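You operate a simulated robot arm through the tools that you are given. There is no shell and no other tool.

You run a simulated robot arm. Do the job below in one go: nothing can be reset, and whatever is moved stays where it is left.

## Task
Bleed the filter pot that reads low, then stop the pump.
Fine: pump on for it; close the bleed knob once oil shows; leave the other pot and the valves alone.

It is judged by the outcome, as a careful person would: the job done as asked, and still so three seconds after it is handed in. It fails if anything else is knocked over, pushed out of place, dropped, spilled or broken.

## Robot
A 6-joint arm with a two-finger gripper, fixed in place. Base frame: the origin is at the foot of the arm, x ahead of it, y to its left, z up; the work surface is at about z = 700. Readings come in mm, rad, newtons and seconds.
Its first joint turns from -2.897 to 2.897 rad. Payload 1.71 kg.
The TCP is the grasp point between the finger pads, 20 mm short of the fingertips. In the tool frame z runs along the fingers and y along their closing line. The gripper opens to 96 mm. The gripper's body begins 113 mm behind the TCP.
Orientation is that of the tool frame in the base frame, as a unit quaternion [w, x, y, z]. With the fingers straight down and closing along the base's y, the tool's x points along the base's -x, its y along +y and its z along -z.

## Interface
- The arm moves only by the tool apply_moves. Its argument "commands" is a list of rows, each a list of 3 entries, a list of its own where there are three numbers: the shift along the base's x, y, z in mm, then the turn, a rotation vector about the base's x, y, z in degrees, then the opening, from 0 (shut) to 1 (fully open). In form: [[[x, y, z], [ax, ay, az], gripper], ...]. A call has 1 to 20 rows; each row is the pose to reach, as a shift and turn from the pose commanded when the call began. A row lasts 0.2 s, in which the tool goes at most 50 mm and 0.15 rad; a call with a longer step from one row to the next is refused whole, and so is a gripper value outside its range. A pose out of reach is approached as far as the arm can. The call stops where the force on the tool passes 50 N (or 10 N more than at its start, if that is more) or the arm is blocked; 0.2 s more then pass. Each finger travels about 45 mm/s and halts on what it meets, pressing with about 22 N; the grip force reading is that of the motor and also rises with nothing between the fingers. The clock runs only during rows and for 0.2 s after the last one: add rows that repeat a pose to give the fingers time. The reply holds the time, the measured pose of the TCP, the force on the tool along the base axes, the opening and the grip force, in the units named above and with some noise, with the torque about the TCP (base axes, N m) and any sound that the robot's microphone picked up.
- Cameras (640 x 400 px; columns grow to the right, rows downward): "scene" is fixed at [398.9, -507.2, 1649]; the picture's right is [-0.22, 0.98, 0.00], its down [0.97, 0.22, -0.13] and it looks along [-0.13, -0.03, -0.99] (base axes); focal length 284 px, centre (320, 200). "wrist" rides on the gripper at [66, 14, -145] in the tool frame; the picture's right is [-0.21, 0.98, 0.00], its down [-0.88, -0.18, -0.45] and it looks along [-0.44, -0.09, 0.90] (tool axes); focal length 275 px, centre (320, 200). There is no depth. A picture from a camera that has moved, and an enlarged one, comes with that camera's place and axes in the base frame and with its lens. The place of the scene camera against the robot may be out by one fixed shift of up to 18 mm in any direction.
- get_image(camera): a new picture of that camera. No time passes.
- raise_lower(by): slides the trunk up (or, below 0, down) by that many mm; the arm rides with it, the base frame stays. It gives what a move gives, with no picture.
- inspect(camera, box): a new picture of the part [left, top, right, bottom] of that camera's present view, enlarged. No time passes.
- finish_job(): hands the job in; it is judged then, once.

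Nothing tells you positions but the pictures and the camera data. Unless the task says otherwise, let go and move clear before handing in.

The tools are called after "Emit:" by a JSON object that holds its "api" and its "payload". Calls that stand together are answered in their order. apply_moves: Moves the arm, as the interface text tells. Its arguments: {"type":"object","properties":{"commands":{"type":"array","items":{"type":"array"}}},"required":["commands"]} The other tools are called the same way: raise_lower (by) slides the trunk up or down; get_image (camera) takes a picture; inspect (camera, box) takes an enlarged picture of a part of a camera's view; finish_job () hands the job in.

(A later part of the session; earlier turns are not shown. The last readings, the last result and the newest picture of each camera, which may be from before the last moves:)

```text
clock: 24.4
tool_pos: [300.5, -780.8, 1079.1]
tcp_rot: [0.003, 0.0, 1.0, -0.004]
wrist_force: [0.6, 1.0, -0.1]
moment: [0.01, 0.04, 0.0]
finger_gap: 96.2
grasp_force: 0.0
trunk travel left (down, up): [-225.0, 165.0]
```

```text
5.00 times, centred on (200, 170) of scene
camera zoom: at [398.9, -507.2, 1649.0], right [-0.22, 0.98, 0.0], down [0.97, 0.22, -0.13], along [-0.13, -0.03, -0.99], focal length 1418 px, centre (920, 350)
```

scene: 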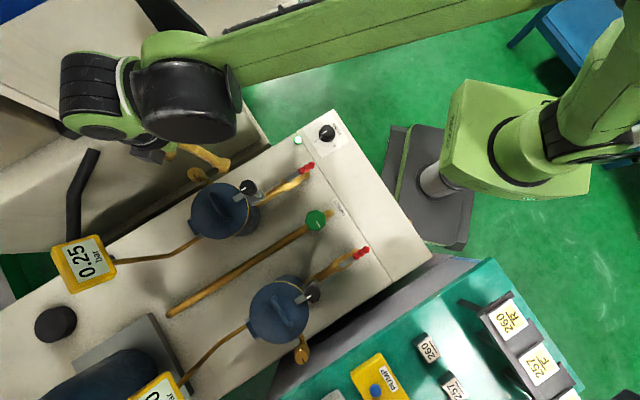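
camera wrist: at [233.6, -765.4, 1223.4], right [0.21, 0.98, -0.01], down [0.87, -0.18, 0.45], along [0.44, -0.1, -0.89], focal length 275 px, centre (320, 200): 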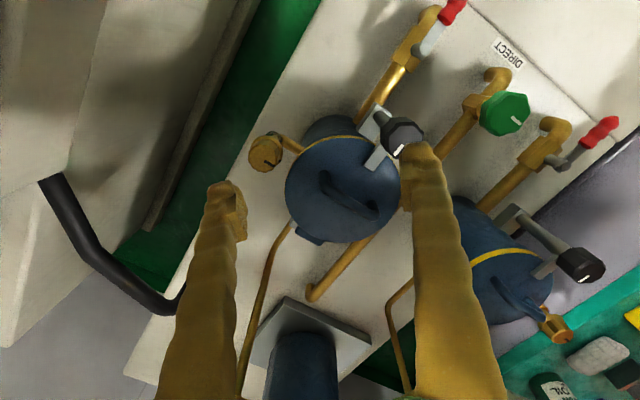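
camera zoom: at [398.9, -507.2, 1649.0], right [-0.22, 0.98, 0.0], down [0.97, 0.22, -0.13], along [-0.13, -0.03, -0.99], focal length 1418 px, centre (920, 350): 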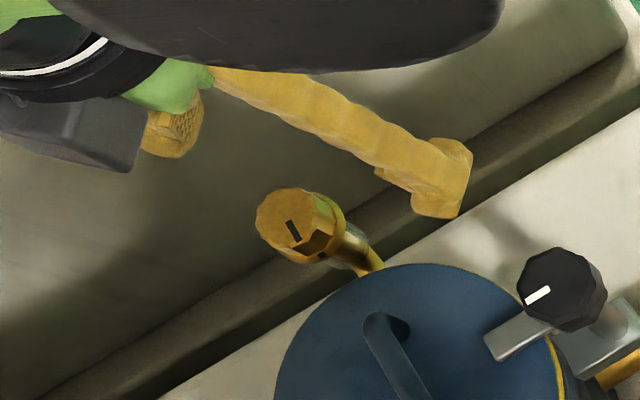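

The bleed knob top is at about [315,-850,931], roughly 32 mm across. I'd like to open it counter-clockwise ending with the fingers not hiding the sight tube from the scene camera, so I test positive wrist yaw up here first.

Emit:
{"api": "apply_moves", "payload": {"commands": [[[0, 0, 0], [0, 0, 8], 0.7], [[0, 0, 0], [0, 0, 16], 0.7], [[0, 0, 0], [0, 0, 24], 0.7], [[0, 0, 0], [0, 0, 32], 0.7], [[0, 0, 0], [0, 0, 40], 0.7], [[0, 0, 0], [0, 0, 48], 0.7], [[0, 0, 0], [0, 0, 56], 0.7], [[0, 0, 0], [0, 0, 64], 0.7], [[0, 0, 0], [0, 0, 72], 0.7], [[0, 0, 0], [0, 0, 80], 0.7], [[0, 0, 0], [0, 0, 88], 0.7], [[0, 0, 0], [0, 0, 88], 0.7]]}}

Emit:
{"api": "get_image", "payload": {"camera": "wrist"}}

Emit:
{"api": "get_image", "payload": {"camera": "scene"}}

```text
clock: 27.0
tool_pos: [299.9, -779.9, 1080.3]
tcp_rot: [0.005, -0.695, 0.719, -0.001]
wrist_force: [-0.3, -0.3, -0.3]
moment: [0.02, 0.01, 0.0]
finger_gap: 66.9
grasp_force: 0.1
trunk travel left (down, up): [-225.0, 165.0]
```

```text
taken
camera wrist: at [282.8, -846.3, 1225.0], right [-0.97, 0.24, -0.01], down [0.21, 0.87, 0.45], along [0.11, 0.44, -0.89], focal length 275 px, centre (320, 200)
```

wrist: 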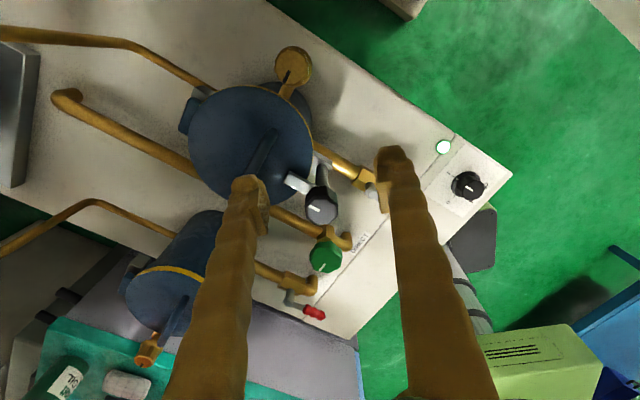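

```text
taken
```

scene: 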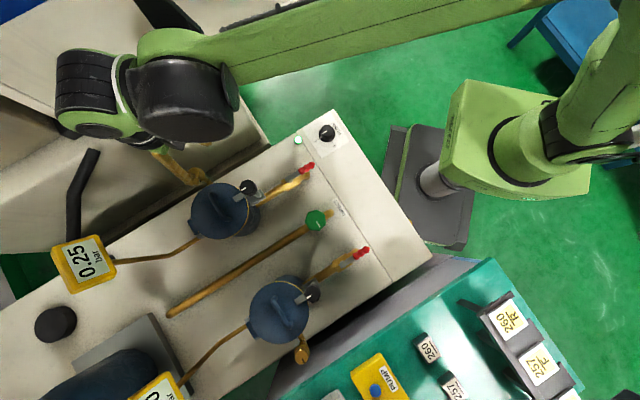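

Yaw +88° works. Another zoomed view from here refines the knob's place.

Emit:
{"api": "inspect", "payload": {"camera": "wrist", "box": [243, 30, 343, 110]}}

```text
5.00 times, centred on (293, 70) of wrist
camera zoom: at [282.8, -846.3, 1225.0], right [-0.97, 0.24, -0.01], down [0.21, 0.87, 0.45], along [0.11, 0.44, -0.89], focal length 1376 px, centre (455, 850)
```

zoom: 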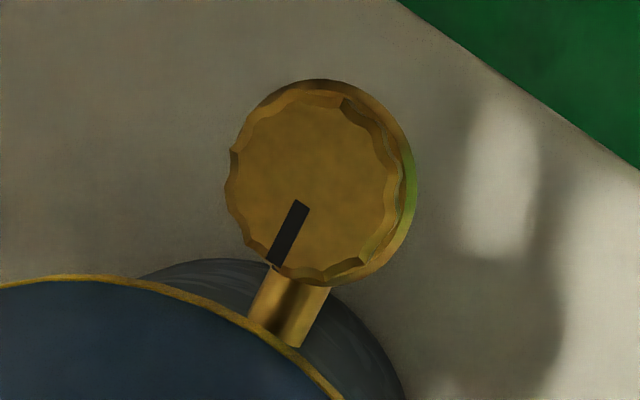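

Best estimate of the knob is centre [312,-848], top about 938. I turn to yaw about -14° and lower to just above it for a centring check.

Emit:
{"api": "apply_moves", "payload": {"commands": [[[0, -5, 0], [0, 0, -8], 0.7], [[0, -10, 0], [0, 0, -16], 0.7], [[2, -20, 0], [0, 0, -24], 0.7], [[4, -30, 0], [0, 0, -32], 0.7], [[6, -40, 0], [0, 0, -40], 0.7], [[8, -50, 0], [0, 0, -48], 0.7], [[10, -60, -10], [0, 0, -56], 0.7], [[12, -68, -20], [0, 0, -64], 0.7], [[12, -68, -35], [0, 0, -72], 0.7], [[12, -68, -50], [0, 0, -80], 0.7], [[12, -68, -65], [0, 0, -88], 0.7], [[12, -68, -75], [0, 0, -96], 0.7], [[12, -68, -80], [0, 0, -102], 0.7], [[12, -68, -80], [0, 0, -102], 0.7]]}}

Emit:
{"api": "get_image", "payload": {"camera": "wrist"}}

Emit:
{"api": "inspect", "payload": {"camera": "scene", "box": [140, 110, 260, 210]}}

```text
clock: 30.0
tool_pos: [312.6, -849.0, 1000.7]
tcp_rot: [0.002, 0.123, 0.992, -0.005]
wrist_force: [-0.4, 0.6, 0.4]
moment: [-0.03, 0.0, -0.02]
finger_gap: 67.3
grasp_force: 0.0
trunk travel left (down, up): [-225.0, 165.0]
```

```text
taken
camera wrist: at [251.3, -817.8, 1145.0], right [0.44, 0.9, -0.01], down [0.8, -0.39, 0.45], along [0.4, -0.2, -0.89], focal length 275 px, centre (320, 200)
```

wrist: 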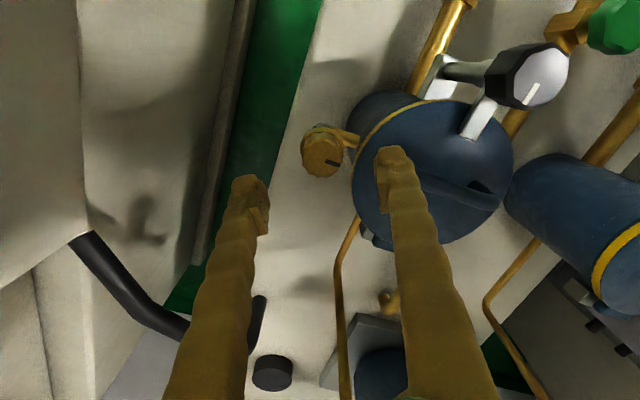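

```text
4.00 times, centred on (200, 160) of scene
camera zoom: at [398.9, -507.2, 1649.0], right [-0.22, 0.98, 0.0], down [0.97, 0.22, -0.13], along [-0.13, -0.03, -0.99], focal length 1135 px, centre (800, 360)
```

zoom: 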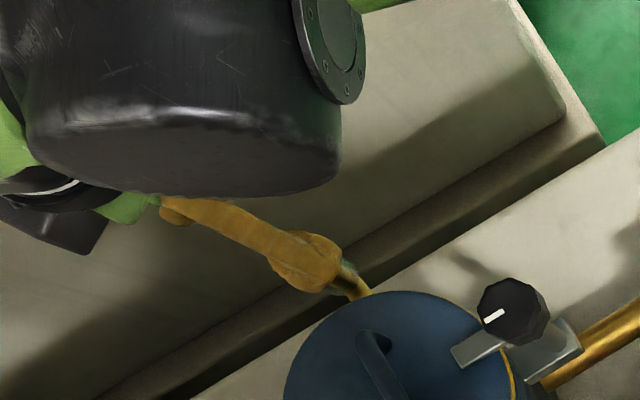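

The knob sits centred between the fingertips; correcting about 2 mm and lowering so the tips are around the knob.

Emit:
{"api": "apply_moves", "payload": {"commands": [[[-1.5, 2.5, -12], [0, 0, 0], 0.7], [[-1.5, 2.5, -25], [0, 0, 0], 0.7], [[-1.5, 2.5, -37], [0, 0, 0], 0.7], [[-1.5, 2.5, -48], [0, 0, 0], 0.7], [[-1.5, 2.5, -55], [0, 0, 0], 0.7], [[-1.5, 2.5, -55], [0, 0, 0], 0.7]]}}

Emit:
{"api": "get_image", "payload": {"camera": "wrist"}}

Emit:
{"api": "inspect", "payload": {"camera": "scene", "box": [140, 110, 260, 210]}}

```text
clock: 31.4
tool_pos: [310.6, -846.7, 945.9]
tcp_rot: [0.002, 0.122, 0.992, -0.006]
wrist_force: [-0.4, -0.2, 0.3]
moment: [0.0, -0.02, -0.01]
finger_gap: 67.4
grasp_force: 0.1
trunk travel left (down, up): [-225.0, 165.0]
```

```text
taken
camera wrist: at [249.9, -815.4, 1089.8], right [0.44, 0.9, -0.01], down [0.8, -0.39, 0.45], along [0.4, -0.2, -0.89], focal length 275 px, centre (320, 200)
```

wrist: 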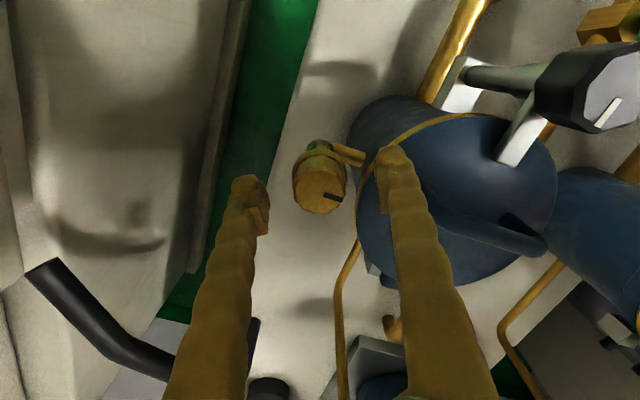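

```text
4.00 times, centred on (200, 160) of scene
camera zoom: at [398.9, -507.2, 1649.0], right [-0.22, 0.98, 0.0], down [0.97, 0.22, -0.13], along [-0.13, -0.03, -0.99], focal length 1135 px, centre (800, 360)
```

zoom: 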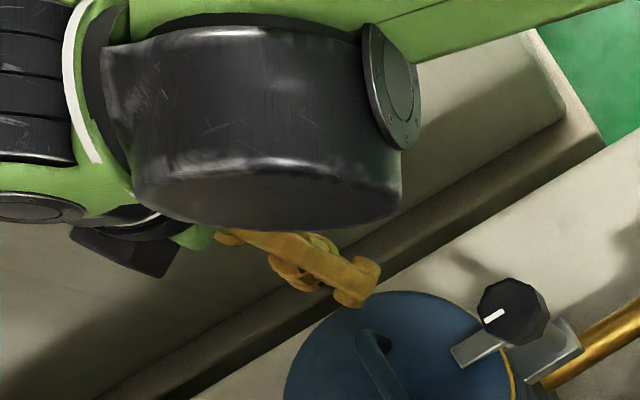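

Knob top confirmed near 936. Lower 9 mm more and close on it.

Emit:
{"api": "apply_moves", "payload": {"commands": [[[0, 0.5, -5], [0, 0, 0], 0.7], [[0, 0.5, -9], [0, 0, 0], 0.7], [[0, 0.5, -9], [0, 0, 0], 0.5], [[0, 0.5, -9], [0, 0, 0], 0.3], [[0, 0.5, -9], [0, 0, 0], 0.2], [[0, 0.5, -9], [0, 0, 0], 0.2], [[0, 0.5, -9], [0, 0, 0], 0.2], [[0, 0.5, -9], [0, 0, 0], 0.2]]}}

Emit:
{"api": "get_image", "payload": {"camera": "wrist"}}

Emit:
{"api": "inspect", "payload": {"camera": "wrist", "box": [270, 120, 370, 220]}}

Emit:
{"api": "inspect", "payload": {"camera": "scene", "box": [140, 110, 260, 210]}}

```text
clock: 33.2
tool_pos: [310.3, -847.1, 936.8]
tcp_rot: [0.003, 0.122, 0.992, -0.006]
wrist_force: [1.9, -31.7, 14.0]
moment: [-0.45, -0.05, -0.05]
finger_gap: 30.7
grasp_force: 35.7
trunk travel left (down, up): [-225.0, 165.0]
```

```text
taken
camera wrist: at [249.4, -815.9, 1080.8], right [0.44, 0.9, -0.01], down [0.8, -0.39, 0.45], along [0.4, -0.2, -0.89], focal length 275 px, centre (320, 200)
```

wrist: 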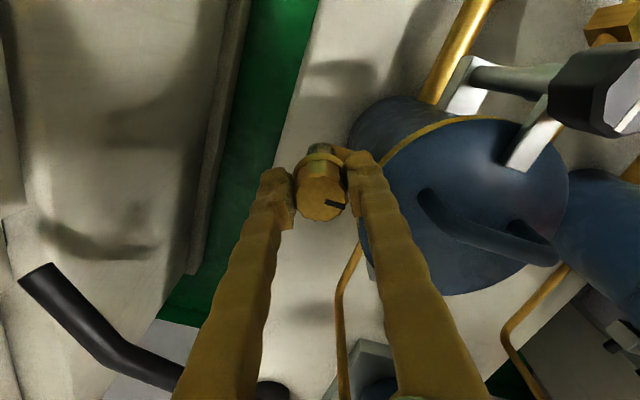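

```text
4.00 times, centred on (320, 170) of wrist
camera zoom: at [249.4, -815.9, 1080.8], right [0.44, 0.9, -0.01], down [0.8, -0.39, 0.45], along [0.4, -0.2, -0.89], focal length 1101 px, centre (320, 320)
```

zoom: 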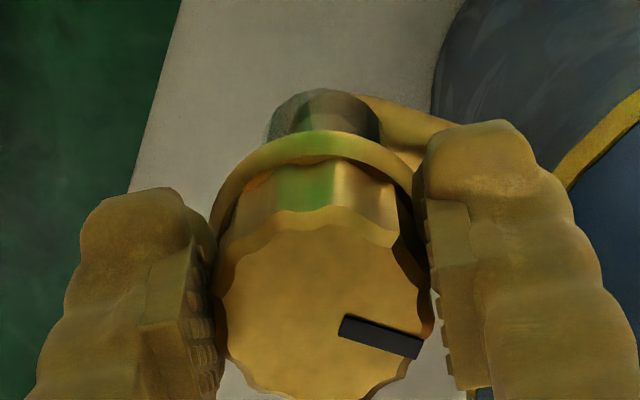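

```text
4.00 times, centred on (200, 160) of scene
camera zoom: at [398.9, -507.2, 1649.0], right [-0.22, 0.98, 0.0], down [0.97, 0.22, -0.13], along [-0.13, -0.03, -0.99], focal length 1135 px, centre (800, 360)
```

zoom: 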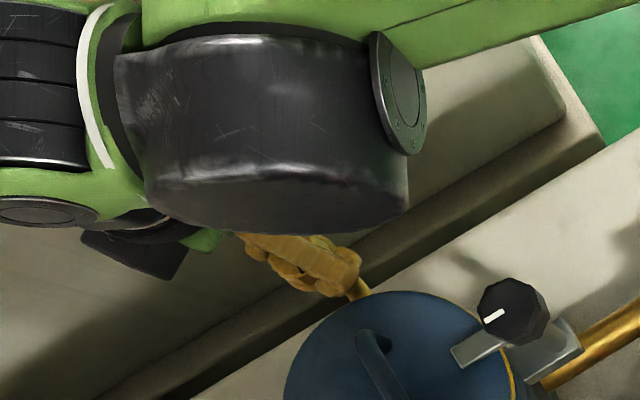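

The knob is held (31 mm) and the clear sight tube shows just beyond its flange in the wrist view. I ease the sideways load by 1.5 mm and try a small counter-clockwise (opening) turn.

Emit:
{"api": "apply_moves", "payload": {"commands": [[[0, -1.5, 0], [0, 0, 0], 0.2], [[0, -1.5, 0], [0, 0, 6], 0.2], [[0, -1.5, 0], [0, 0, 12], 0.2], [[0, -1.5, 0], [0, 0, 15], 0.2]]}}

Emit:
{"api": "inspect", "payload": {"camera": "wrist", "box": [270, 120, 370, 220]}}

Emit:
{"api": "inspect", "payload": {"camera": "scene", "box": [40, 220, 140, 300]}}

```text
clock: 34.2
tool_pos: [310.1, -846.8, 935.9]
tcp_rot: [0.003, -0.009, 1.0, -0.004]
wrist_force: [-2.7, -9.9, 2.7]
moment: [-0.06, 0.22, -0.06]
finger_gap: 30.9
grasp_force: 34.9
trunk travel left (down, up): [-225.0, 165.0]
```

```text
4.00 times, centred on (320, 170) of wrist
camera zoom: at [243.3, -833.7, 1080.8], right [0.19, 0.98, -0.01], down [0.88, -0.16, 0.45], along [0.44, -0.09, -0.89], focal length 1101 px, centre (320, 320)
```

zoom: 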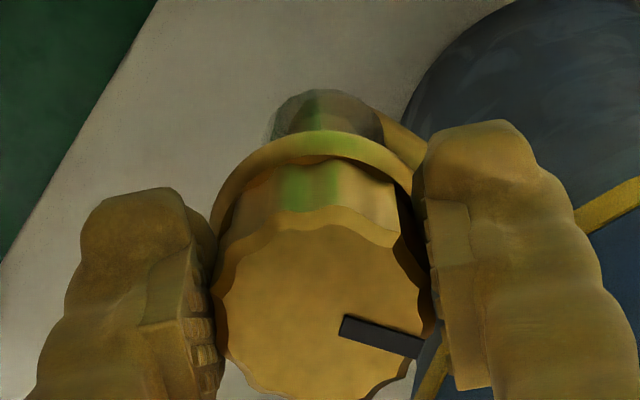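

```text
5.00 times, centred on (90, 260) of scene
camera zoom: at [398.9, -507.2, 1649.0], right [-0.22, 0.98, 0.0], down [0.97, 0.22, -0.13], along [-0.13, -0.03, -0.99], focal length 1418 px, centre (1470, -100)
```

zoom: 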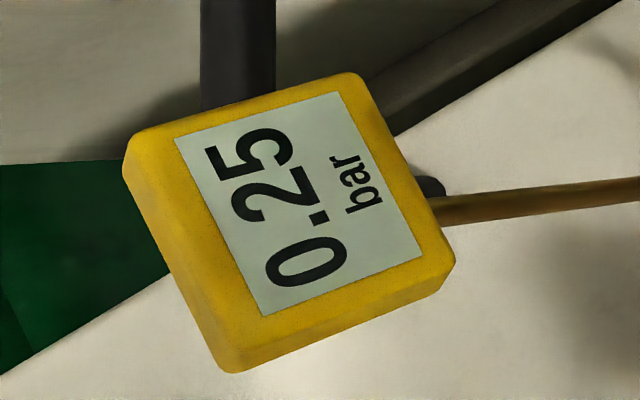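

The knob follows with little torque, so counter-clockwise is free. Opening further in steps while watching the tube.

Emit:
{"api": "apply_moves", "payload": {"commands": [[[0, -0.3, 0], [0, 0, 8], 0.2], [[0, -0.3, 0], [0, 0, 16], 0.2], [[0, -0.3, 0], [0, 0, 24], 0.2], [[0, -0.3, 0], [0, 0, 30], 0.2]]}}

Emit:
{"api": "inspect", "payload": {"camera": "wrist", "box": [270, 120, 370, 220]}}

Emit:
{"api": "get_image", "payload": {"camera": "scene"}}

```text
clock: 35.2
tool_pos: [309.2, -848.7, 935.1]
tcp_rot: [0.005, -0.268, 0.963, -0.005]
wrist_force: [-0.9, -26.9, 10.1]
moment: [-0.41, 0.06, -0.07]
finger_gap: 30.8
grasp_force: 34.3
trunk travel left (down, up): [-225.0, 165.0]
```

```text
4.00 times, centred on (320, 170) of wrist
camera zoom: at [245.5, -869.9, 1080.8], right [-0.33, 0.94, -0.01], down [0.84, 0.3, 0.45], along [0.43, 0.14, -0.89], focal length 1101 px, centre (320, 320)
```

zoom: 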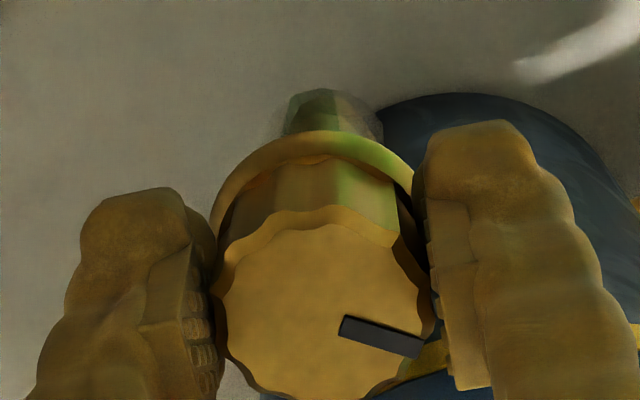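

```text
taken
```

scene: 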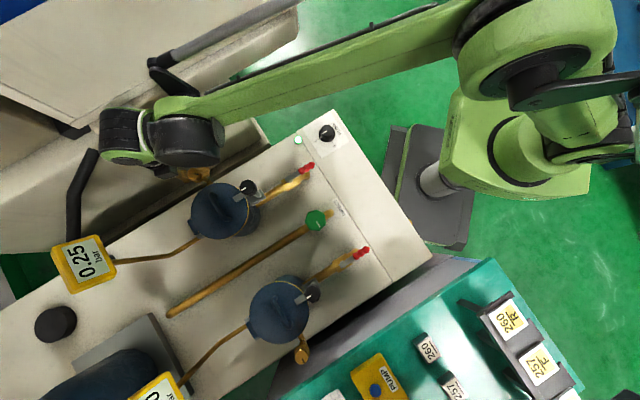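

45° open so far, no sound and the tube is still clear; gauge 1 still 0.25. I continue opening and ease the sideways load.

Emit:
{"api": "apply_moves", "payload": {"commands": [[[0, -1.0, -0.5], [0, 0, 8], 0.2], [[0, -1.2, -0.5], [0, 0, 16], 0.2], [[0, -1.2, -0.5], [0, 0, 24], 0.2], [[0, -1.2, -0.5], [0, 0, 30], 0.2]]}}

Emit:
{"api": "inspect", "payload": {"camera": "wrist", "box": [270, 120, 370, 220]}}

Emit:
{"api": "inspect", "payload": {"camera": "scene", "box": [40, 140, 240, 300]}}

```text
clock: 36.2
tool_pos: [312.3, -849.2, 937.1]
tcp_rot: [0.004, -0.508, 0.861, -0.002]
wrist_force: [7.2, -33.7, 22.6]
moment: [-0.42, -0.18, -0.1]
finger_gap: 30.8
grasp_force: 35.1
trunk travel left (down, up): [-225.0, 165.0]
```

```text
4.00 times, centred on (320, 170) of wrist
camera zoom: at [265.7, -900.2, 1080.7], right [-0.76, 0.65, -0.01], down [0.58, 0.68, 0.45], along [0.3, 0.34, -0.89], focal length 1101 px, centre (320, 320)
```

zoom: 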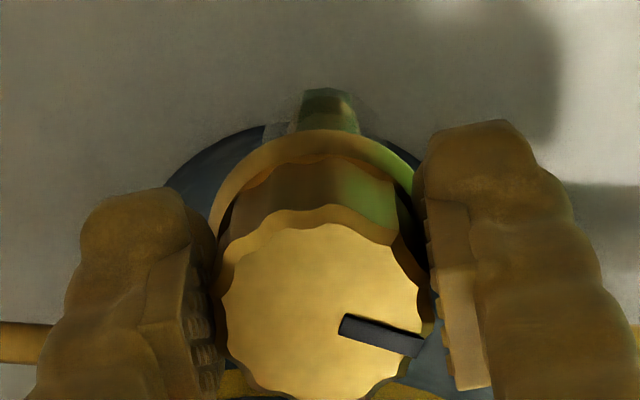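

```text
2.50 times, centred on (140, 220) of scene
camera zoom: at [398.9, -507.2, 1649.0], right [-0.22, 0.98, 0.0], down [0.97, 0.22, -0.13], along [-0.13, -0.03, -0.99], focal length 709 px, centre (770, 150)
```

zoom: 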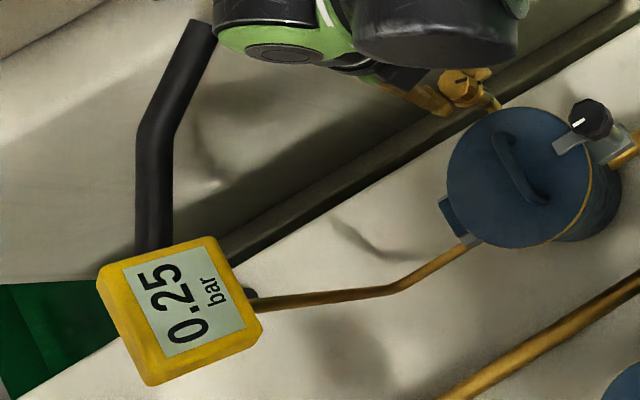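

75° open; still clear with no sound. I relieve the side load, turn further to about 95°, and give it a moment.

Emit:
{"api": "apply_moves", "payload": {"commands": [[[0.4, -1.7, 0.3], [0, 0, 2], 0.2], [[0.5, -1.9, 0.3], [0, 0, 10], 0.2], [[0.5, -2.0, 0.3], [0, 0, 18], 0.2], [[0.5, -2.0, 0.3], [0, 0, 20], 0.2]]}}

Emit:
{"api": "inspect", "payload": {"camera": "wrist", "box": [270, 120, 370, 220]}}

Emit:
{"api": "inspect", "payload": {"camera": "scene", "box": [40, 140, 240, 300]}}

```text
clock: 37.2
tool_pos: [312.0, -849.6, 935.6]
tcp_rot: [0.005, -0.651, 0.759, -0.001]
wrist_force: [9.7, 0.1, 4.4]
moment: [0.17, -0.11, -0.44]
finger_gap: 30.8
grasp_force: 34.7
trunk travel left (down, up): [-225.0, 165.0]
```

```text
4.00 times, centred on (320, 170) of wrist
camera zoom: at [286.6, -913.4, 1080.7], right [-0.94, 0.35, -0.01], down [0.31, 0.84, 0.45], along [0.17, 0.42, -0.89], focal length 1101 px, centre (320, 320)
```

zoom: 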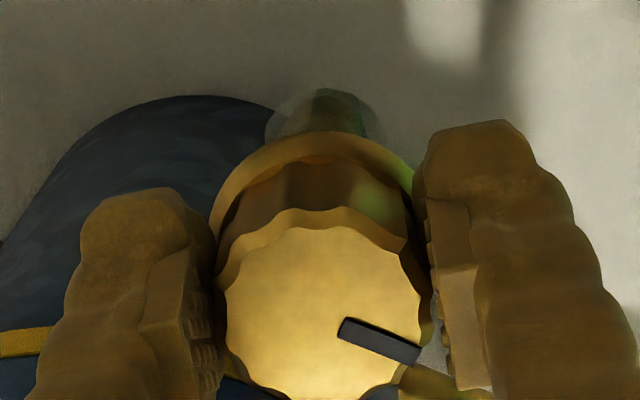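

```text
2.50 times, centred on (140, 220) of scene
camera zoom: at [398.9, -507.2, 1649.0], right [-0.22, 0.98, 0.0], down [0.97, 0.22, -0.13], along [-0.13, -0.03, -0.99], focal length 709 px, centre (770, 150)
```

zoom: 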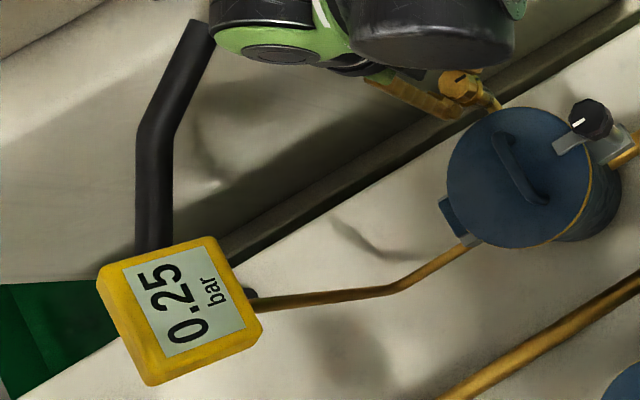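

Resistance has built up (-0.44 Nm), so the knob is at its open stop after about 90°. I ease the torque slightly and hold while watching the tube.

Emit:
{"api": "apply_moves", "payload": {"commands": [[[0, 0, 0], [0, 0, -3], 0.2], [[0, 0, 0], [0, 0, -3], 0.2]]}}

Emit:
{"api": "inspect", "payload": {"camera": "wrist", "box": [270, 120, 370, 220]}}

Emit:
{"api": "inspect", "payload": {"camera": "scene", "box": [160, 140, 240, 200]}}

Emit:
{"api": "inspect", "payload": {"camera": "scene", "box": [40, 230, 120, 300]}}

```text
clock: 37.8
tool_pos: [312.0, -850.0, 936.6]
tcp_rot: [0.005, -0.629, 0.777, -0.002]
wrist_force: [7.0, 10.2, -4.8]
moment: [0.19, -0.11, -0.03]
finger_gap: 30.4
grasp_force: 34.8
trunk travel left (down, up): [-225.0, 165.0]
```

```text
4.00 times, centred on (320, 170) of wrist
camera zoom: at [283.2, -911.9, 1080.8], right [-0.91, 0.4, -0.01], down [0.36, 0.82, 0.45], along [0.19, 0.41, -0.89], focal length 1101 px, centre (320, 320)
```

zoom: 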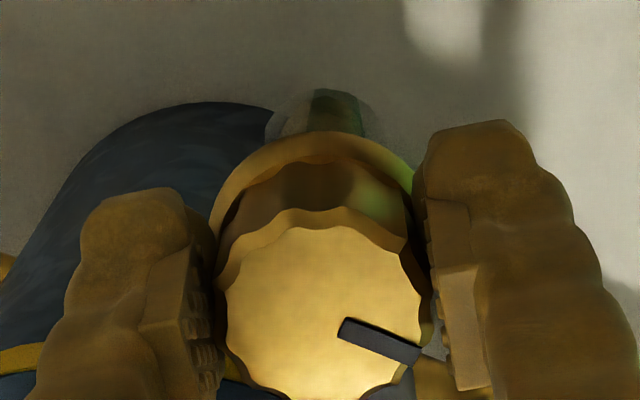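

```text
6.67 times, centred on (200, 170) of scene
camera zoom: at [398.9, -507.2, 1649.0], right [-0.22, 0.98, 0.0], down [0.97, 0.22, -0.13], along [-0.13, -0.03, -0.99], focal length 1891 px, centre (1120, 400)
```

zoom: 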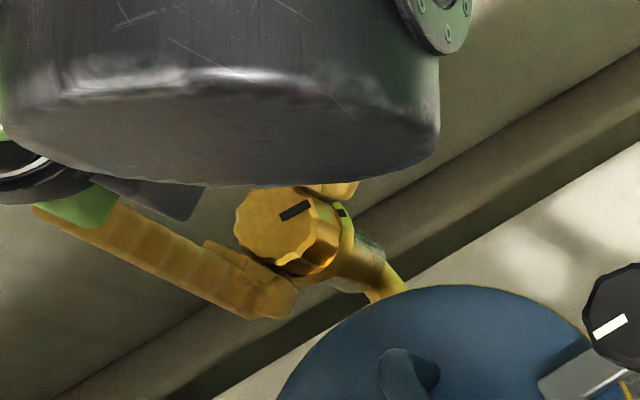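

```text
5.71 times, centred on (80, 265) of scene
camera zoom: at [398.9, -507.2, 1649.0], right [-0.22, 0.98, 0.0], down [0.97, 0.22, -0.13], along [-0.13, -0.03, -0.99], focal length 1621 px, centre (1691, -171)
```

zoom: 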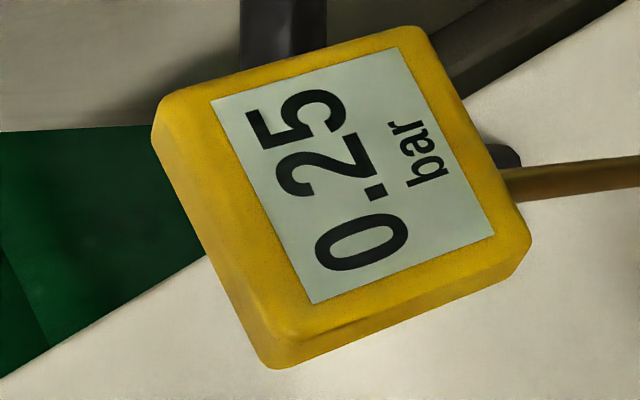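

From the scene camera the knob's pointer has swung 90° and the tube is visible. Holding a bit longer.

Emit:
{"api": "apply_moves", "payload": {"commands": [[[0, 0, 0], [0, 0, 0], 0.2], [[0, 0, 0], [0, 0, 0], 0.2], [[0, 0, 0], [0, 0, 0], 0.2]]}}

Emit:
{"api": "inspect", "payload": {"camera": "wrist", "box": [270, 120, 370, 220]}}

Emit:
{"api": "inspect", "payload": {"camera": "scene", "box": [160, 140, 240, 200]}}

Emit:
{"api": "inspect", "payload": {"camera": "scene", "box": [40, 230, 120, 300]}}

```text
clock: 38.6
tool_pos: [311.5, -849.0, 936.3]
tcp_rot: [0.005, -0.629, 0.778, -0.001]
wrist_force: [6.1, 16.8, -11.1]
moment: [0.25, -0.05, -0.01]
finger_gap: 30.9
grasp_force: 34.9
trunk travel left (down, up): [-225.0, 165.0]
```

```text
4.00 times, centred on (320, 170) of wrist
camera zoom: at [283.2, -912.0, 1080.8], right [-0.91, 0.4, -0.01], down [0.36, 0.82, 0.45], along [0.19, 0.41, -0.89], focal length 1101 px, centre (320, 320)
```

zoom: 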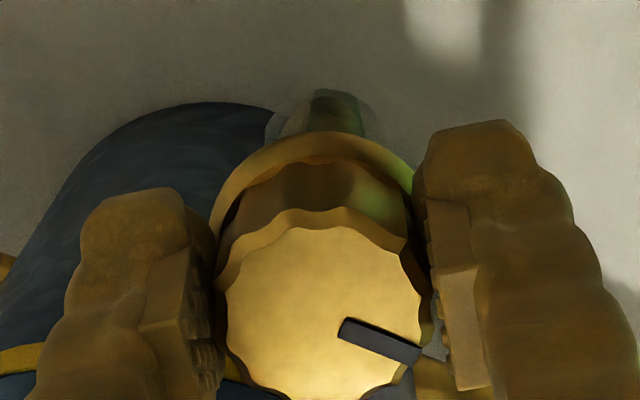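

```text
6.67 times, centred on (200, 170) of scene
camera zoom: at [398.9, -507.2, 1649.0], right [-0.22, 0.98, 0.0], down [0.97, 0.22, -0.13], along [-0.13, -0.03, -0.99], focal length 1891 px, centre (1120, 400)
```

zoom: 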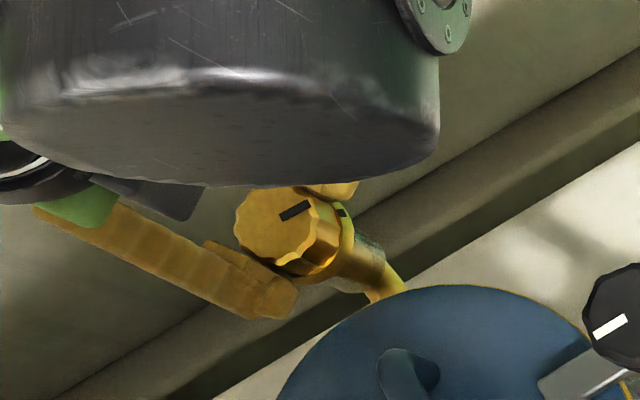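

```text
5.71 times, centred on (80, 265) of scene
camera zoom: at [398.9, -507.2, 1649.0], right [-0.22, 0.98, 0.0], down [0.97, 0.22, -0.13], along [-0.13, -0.03, -0.99], focal length 1621 px, centre (1691, -171)
```

zoom: 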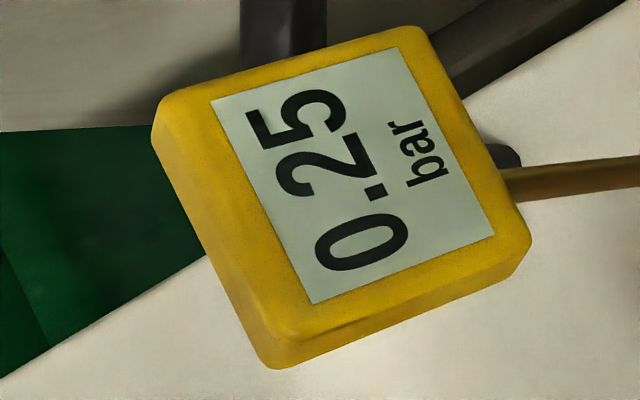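

Still clear, gauge 0.25. Holding on in short steps.

Emit:
{"api": "apply_moves", "payload": {"commands": [[[0, 0.4, 0], [0, 0, 0], 0.2], [[0, 0.4, 0], [0, 0, 0], 0.2], [[0, 0.4, 0], [0, 0, 0], 0.2], [[0, 0.4, 0], [0, 0, 0], 0.2]]}}

Emit:
{"api": "inspect", "payload": {"camera": "wrist", "box": [270, 120, 370, 220]}}

Emit:
{"api": "inspect", "payload": {"camera": "scene", "box": [160, 140, 240, 200]}}

Emit:
{"api": "get_image", "payload": {"camera": "scene"}}

```text
clock: 39.6
tool_pos: [312.1, -849.0, 936.6]
tcp_rot: [0.005, -0.629, 0.778, -0.001]
wrist_force: [6.0, 14.4, -10.2]
moment: [0.12, -0.04, -0.05]
finger_gap: 30.8
grasp_force: 34.7
trunk travel left (down, up): [-225.0, 165.0]
```

```text
4.00 times, centred on (320, 170) of wrist
camera zoom: at [283.1, -912.0, 1080.9], right [-0.91, 0.4, -0.01], down [0.36, 0.82, 0.45], along [0.19, 0.41, -0.89], focal length 1101 px, centre (320, 320)
```

zoom: 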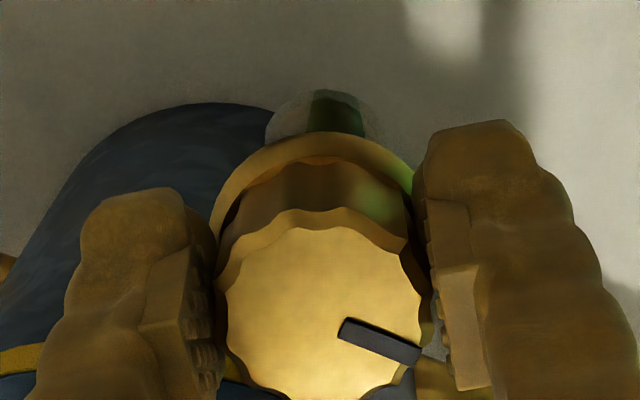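

```text
6.67 times, centred on (200, 170) of scene
camera zoom: at [398.9, -507.2, 1649.0], right [-0.22, 0.98, 0.0], down [0.97, 0.22, -0.13], along [-0.13, -0.03, -0.99], focal length 1891 px, centre (1120, 400)
```

zoom: 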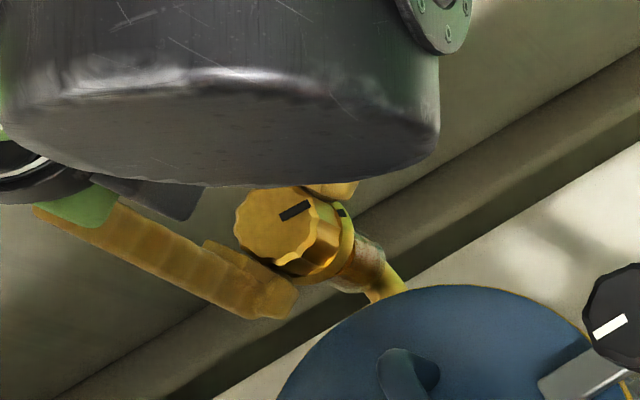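

```text
taken
```

scene: 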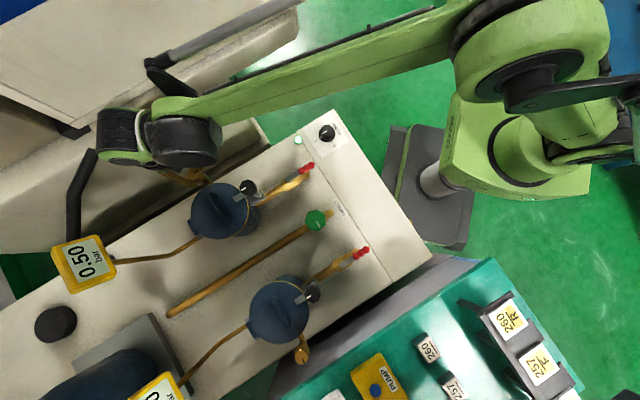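

Gauge 1 has risen to 0.50 bar and the tube has turned amber: oil is showing. I close the knob now, turning it clockwise back to its stop.

Emit:
{"api": "apply_moves", "payload": {"commands": [[[0, 0.6, 0], [0, 0, -8.5], 0.2], [[-0.1, 0.8, 0], [0, 0, -17], 0.2], [[-0.2, 0.9, 0], [0, 0, -25.5], 0.2], [[-0.3, 1.1, 0], [0, 0, -34], 0.2], [[-0.4, 1.2, 0], [0, 0, -42.5], 0.2], [[-0.5, 1.3, 0], [0, 0, -51], 0.2], [[-0.6, 1.4, 0], [0, 0, -59.5], 0.2], [[-0.7, 1.5, 0], [0, 0, -68], 0.2], [[-0.8, 1.5, 0], [0, 0, -76.5], 0.2], [[-0.9, 1.6, 0], [0, 0, -85], 0.2], [[-1, 1.6, 0], [0, 0, -92], 0.2], [[-1, 1.6, 0], [0, 0, -95], 0.2]]}}

Emit:
{"api": "inspect", "payload": {"camera": "wrist", "box": [270, 120, 370, 220]}}

Emit:
{"api": "get_image", "payload": {"camera": "scene"}}

Emit:
{"api": "inspect", "payload": {"camera": "scene", "box": [160, 140, 240, 200]}}

```text
clock: 42.2
tool_pos: [311.2, -846.1, 937.3]
tcp_rot: [0.002, 0.148, 0.989, -0.006]
wrist_force: [-2.0, 30.2, -7.5]
moment: [0.42, 0.04, 0.45]
finger_gap: 30.9
grasp_force: 34.6
trunk travel left (down, up): [-225.0, 165.0]
```

```text
4.00 times, centred on (320, 170) of wrist
camera zoom: at [251.6, -813.1, 1082.2], right [0.48, 0.87, -0.01], down [0.78, -0.43, 0.45], along [0.39, -0.23, -0.89], focal length 1101 px, centre (320, 320)
```

zoom: 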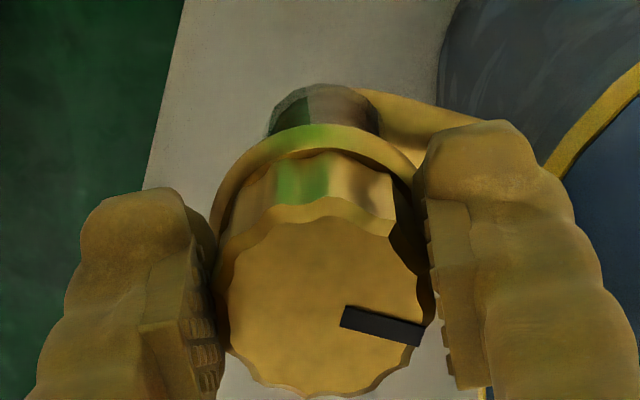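

```text
taken
```

scene: 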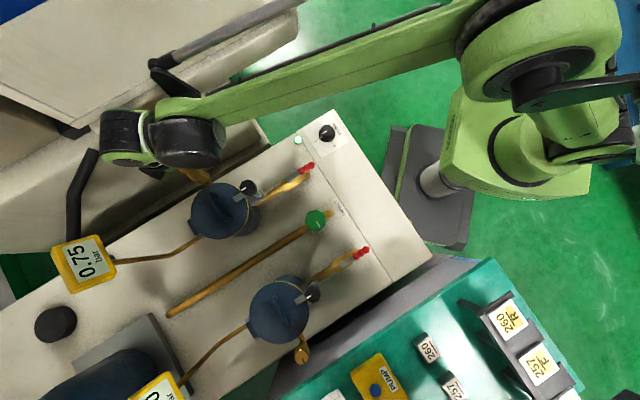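

```text
6.67 times, centred on (200, 170) of scene
camera zoom: at [398.9, -507.2, 1649.0], right [-0.22, 0.98, 0.0], down [0.97, 0.22, -0.13], along [-0.13, -0.03, -0.99], focal length 1891 px, centre (1120, 400)
```

zoom: 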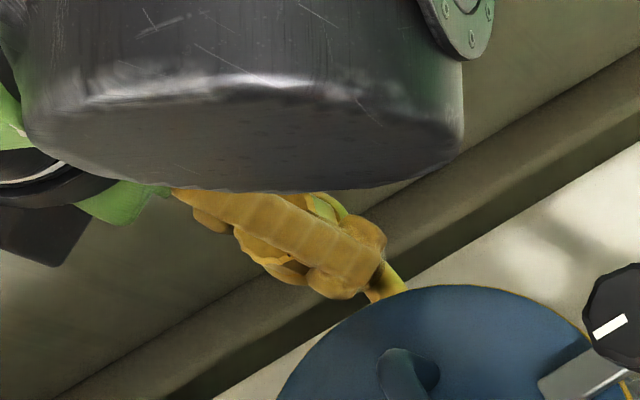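

The knob is back at its closed stop (+0.45 Nm) and gauge 1 now reads 0.75. Before letting go I look closely at the tube.

Emit:
{"api": "inspect", "payload": {"camera": "wrist", "box": [300, 130, 350, 165]}}

Emit:
{"api": "inspect", "payload": {"camera": "scene", "box": [120, 350, 200, 400]}}

Emit:
{"api": "inspect", "payload": {"camera": "scene", "box": [40, 230, 120, 300]}}

```text
11.43 times, centred on (325, 148) of wrist
camera zoom: at [251.6, -813.1, 1082.2], right [0.48, 0.87, -0.01], down [0.78, -0.43, 0.45], along [0.39, -0.23, -0.89], focal length 3146 px, centre (263, 800)
```

zoom: 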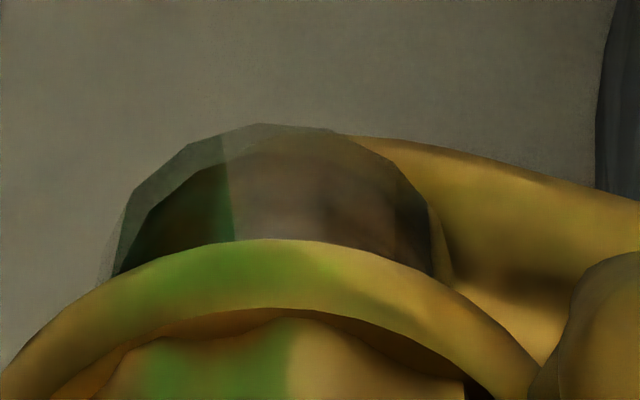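

```text
8.00 times, centred on (160, 375) of scene
camera zoom: at [398.9, -507.2, 1649.0], right [-0.22, 0.98, 0.0], down [0.97, 0.22, -0.13], along [-0.13, -0.03, -0.99], focal length 2270 px, centre (1600, -1200)
```

zoom: 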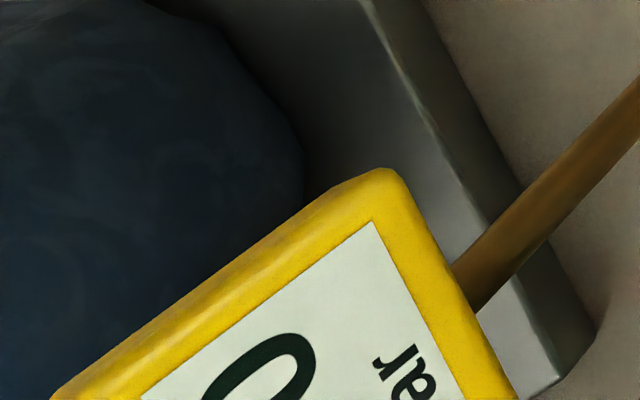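

```text
5.71 times, centred on (80, 265) of scene
camera zoom: at [398.9, -507.2, 1649.0], right [-0.22, 0.98, 0.0], down [0.97, 0.22, -0.13], along [-0.13, -0.03, -0.99], focal length 1621 px, centre (1691, -171)
```

zoom: 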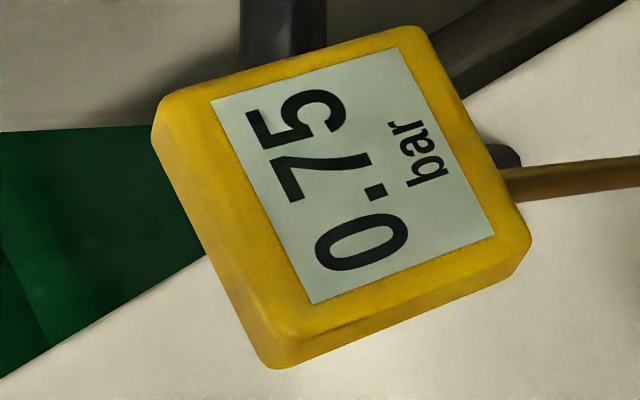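

I let go carefully, rise straight up and back off so I can see the tube properly.

Emit:
{"api": "apply_moves", "payload": {"commands": [[[0, 0, 0], [0, 0, 2], 0.3], [[0, 0, 0], [0, 0, 2], 0.5], [[0, 0, 0], [0, 0, 2], 0.7], [[0, 0, 0], [0, 0, 2], 0.7], [[0, 0, 0], [0, 0, 2], 0.7], [[0, 0, 12], [0, 0, 2], 0.7], [[0, 0, 35], [0, 0, 2], 0.7], [[0, 10, 75], [0, 0, 2], 0.7], [[0, 40, 110], [0, 0, 6], 0.7], [[0, 70, 140], [0, 0, 12], 0.7], [[0, 70, 140], [0, 0, 12], 0.7]]}}

Emit:
{"api": "get_image", "payload": {"camera": "wrist"}}

Emit:
{"api": "get_image", "payload": {"camera": "scene"}}

Emit:
{"api": "inspect", "payload": {"camera": "scene", "box": [160, 140, 240, 200]}}

```text
clock: 44.6
tool_pos: [309.7, -776.7, 1077.9]
tcp_rot: [0.003, 0.044, 0.999, -0.006]
wrist_force: [-0.1, 0.7, -0.6]
moment: [-0.03, 0.0, -0.04]
finger_gap: 67.0
grasp_force: 0.0
trunk travel left (down, up): [-225.0, 165.0]
```

```text
taken
camera wrist: at [244.6, -757.2, 1221.7], right [0.29, 0.96, -0.01], down [0.86, -0.25, 0.45], along [0.43, -0.14, -0.89], focal length 275 px, centre (320, 200)
```

wrist: 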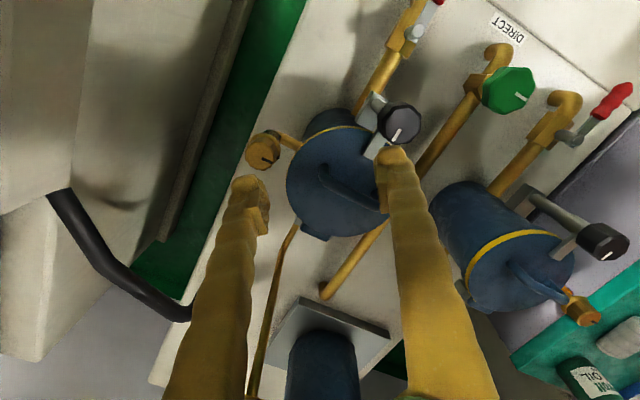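

```text
taken
```

scene: 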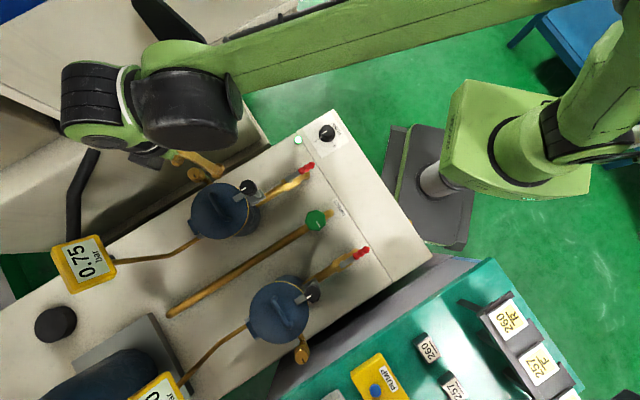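

```text
6.67 times, centred on (200, 170) of scene
camera zoom: at [398.9, -507.2, 1649.0], right [-0.22, 0.98, 0.0], down [0.97, 0.22, -0.13], along [-0.13, -0.03, -0.99], focal length 1891 px, centre (1120, 400)
```

zoom: 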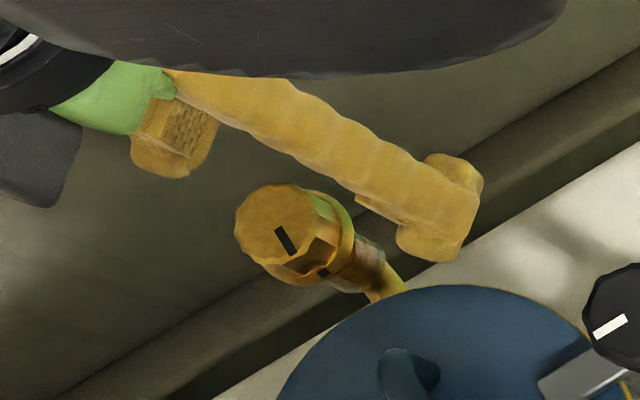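

The pointer is back where it started and the tube now looks brown instead of clear. I'll move up to compare both gauges before stopping the pump.

Emit:
{"api": "apply_moves", "payload": {"commands": [[[20, 25, 20], [0, 0, -3], 0.9], [[50, 55, 50], [0, 0, -5], 1], [[80, 85, 80], [0, 0, -5], 1], [[110, 115, 105], [0, 0, -5], 1], [[119, 136, 120], [0, 0, -5], 1], [[119, 136, 120], [0, 0, -5], 1]]}}

Emit:
{"api": "get_image", "payload": {"camera": "wrist"}}

Emit:
{"api": "inspect", "payload": {"camera": "scene", "box": [160, 140, 240, 200]}}

```text
refused: row 2 steps farther than a row can; nothing moved
```

```text
taken
camera wrist: at [244.6, -757.2, 1221.7], right [0.29, 0.96, -0.01], down [0.86, -0.25, 0.45], along [0.43, -0.14, -0.89], focal length 275 px, centre (320, 200)
```

wrist: 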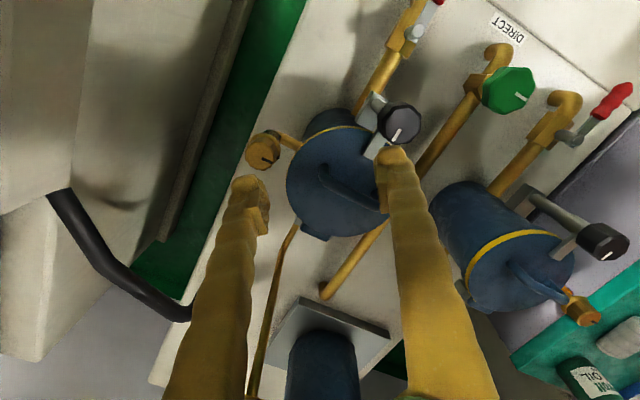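

```text
6.67 times, centred on (200, 170) of scene
camera zoom: at [398.9, -507.2, 1649.0], right [-0.22, 0.98, 0.0], down [0.97, 0.22, -0.13], along [-0.13, -0.03, -0.99], focal length 1891 px, centre (1120, 400)
```

zoom: 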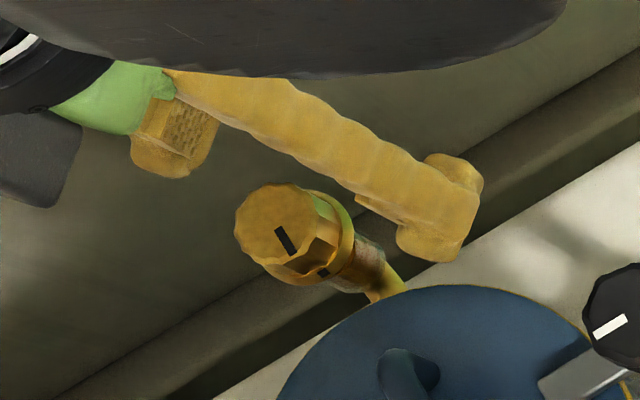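

That call was refused because a step was over 50 mm, so nothing moved. I repeat it with shorter steps.

Emit:
{"api": "apply_moves", "payload": {"commands": [[[18, 22, 20], [0, 0, -3], 0.9], [[40, 46, 42], [0, 0, -5], 1], [[62, 70, 64], [0, 0, -5], 1], [[84, 94, 86], [0, 0, -5], 1], [[104, 118, 106], [0, 0, -5], 1], [[119, 136, 120], [0, 0, -5], 1], [[119, 136, 120], [0, 0, -5], 1]]}}

Emit:
{"api": "get_image", "payload": {"camera": "wrist"}}

Emit:
{"api": "inspect", "payload": {"camera": "scene", "box": [160, 140, 240, 200]}}

```text
clock: 46.2
tool_pos: [429.1, -641.0, 1195.5]
tcp_rot: [0.001, 0.088, 0.996, -0.005]
wrist_force: [0.4, -0.5, 0.5]
moment: [0.01, -0.04, -0.01]
finger_gap: 96.1
grasp_force: 0.1
trunk travel left (down, up): [-225.0, 165.0]
```

```text
taken
camera wrist: at [367.0, -615.2, 1340.4], right [0.37, 0.93, -0.01], down [0.83, -0.33, 0.45], along [0.41, -0.18, -0.89], focal length 275 px, centre (320, 200)
```

wrist: 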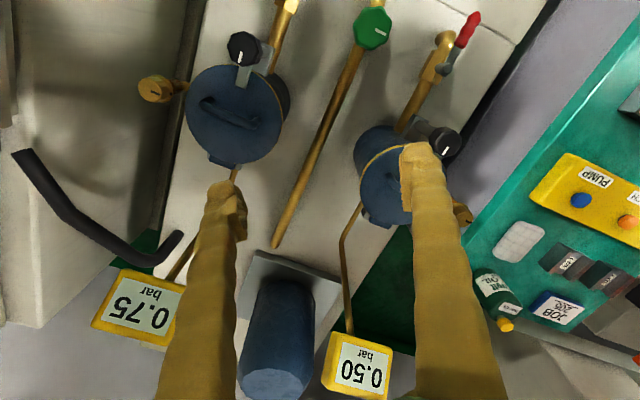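

```text
6.67 times, centred on (200, 170) of scene
camera zoom: at [398.9, -507.2, 1649.0], right [-0.22, 0.98, 0.0], down [0.97, 0.22, -0.13], along [-0.13, -0.03, -0.99], focal length 1891 px, centre (1120, 400)
```

zoom: 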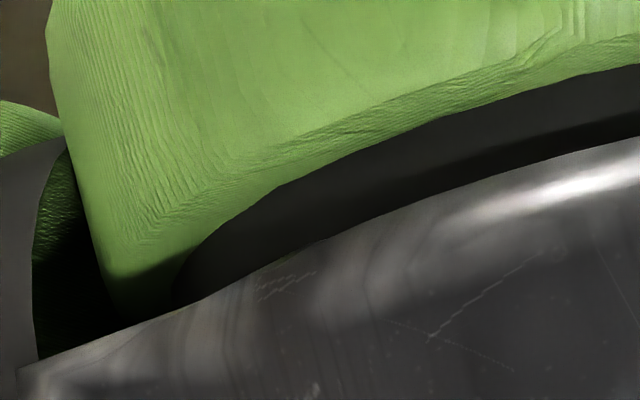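

Gauge 1 now 0.75, gauge 2 still 0.50, and the bleed is shut. I go back to the pump switch and look at pot 1's tube from there before stopping the pump.

Emit:
{"api": "apply_moves", "payload": {"commands": [[[-40, 8, 0], [0, 0, -7], 1], [[-80, 16, 0], [0, 0, -14], 1], [[-120, 24, -10], [0, 0, -21], 1], [[-160, 34, -20], [0, 0, -28], 1], [[-200, 44, -30], [0, 0, -36], 1], [[-240, 54, -45], [0, 0, -44], 1], [[-275, 64, -65], [0, 0, -52], 1], [[-305, 72, -90], [0, 0, -60], 1], [[-335, 80, -120], [0, 0, -68], 1], [[-360, 86, -155], [0, 0, -76], 1], [[-375, 88, -195], [0, 0, -78], 1], [[-380, 88, -225], [0, 0, -78], 1], [[-380, 88, -225], [0, 0, -78], 1]]}}

Emit:
{"api": "get_image", "payload": {"camera": "wrist"}}

Emit:
{"api": "inspect", "payload": {"camera": "wrist", "box": [540, 270, 640, 400]}}

Emit:
{"api": "inspect", "payload": {"camera": "scene", "box": [160, 140, 240, 200]}}

Emit:
{"api": "inspect", "payload": {"camera": "scene", "box": [270, 320, 350, 380]}}

```text
clock: 49.0
tool_pos: [49.5, -553.1, 971.0]
tcp_rot: [-0.002, 0.695, 0.719, -0.006]
wrist_force: [0.4, 0.6, 0.3]
moment: [0.04, 0.03, -0.02]
finger_gap: 95.8
grasp_force: 0.1
trunk travel left (down, up): [-225.0, 165.0]
```

```text
taken
camera wrist: at [62.5, -487.4, 1115.6], right [0.98, -0.17, -0.01], down [-0.15, -0.88, 0.45], along [-0.09, -0.44, -0.89], focal length 275 px, centre (320, 200)
```

wrist: 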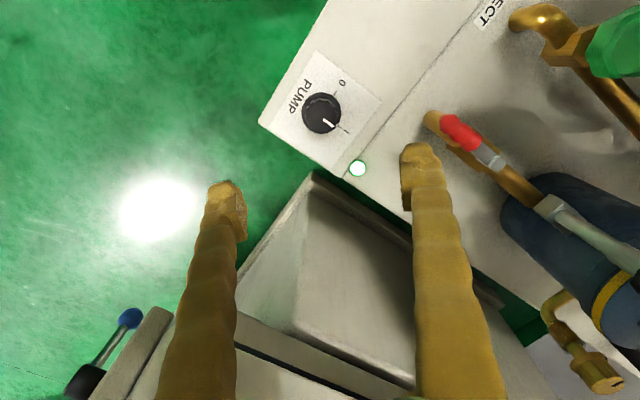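

```text
3.08 times, centred on (590, 335) of wrist
camera zoom: at [62.5, -487.4, 1115.6], right [0.98, -0.17, -0.01], down [-0.15, -0.88, 0.45], along [-0.09, -0.44, -0.89], focal length 847 px, centre (-511, -215)
```

zoom: 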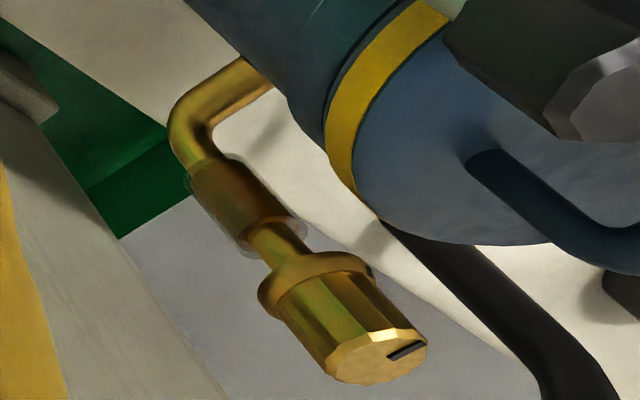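

```text
6.67 times, centred on (200, 170) of scene
camera zoom: at [398.9, -507.2, 1649.0], right [-0.22, 0.98, 0.0], down [0.97, 0.22, -0.13], along [-0.13, -0.03, -0.99], focal length 1891 px, centre (1120, 400)
```

zoom: 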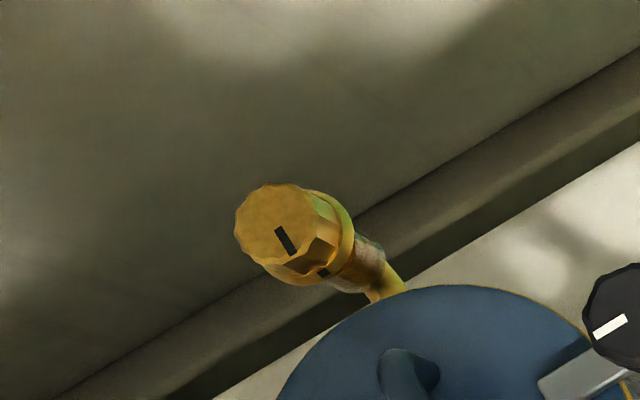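

```text
6.67 times, centred on (310, 350) of scene
camera zoom: at [398.9, -507.2, 1649.0], right [-0.22, 0.98, 0.0], down [0.97, 0.22, -0.13], along [-0.13, -0.03, -0.99], focal length 1891 px, centre (387, -800)
```

zoom: 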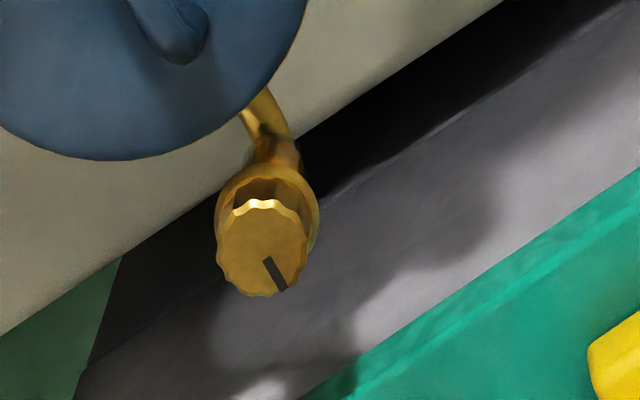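

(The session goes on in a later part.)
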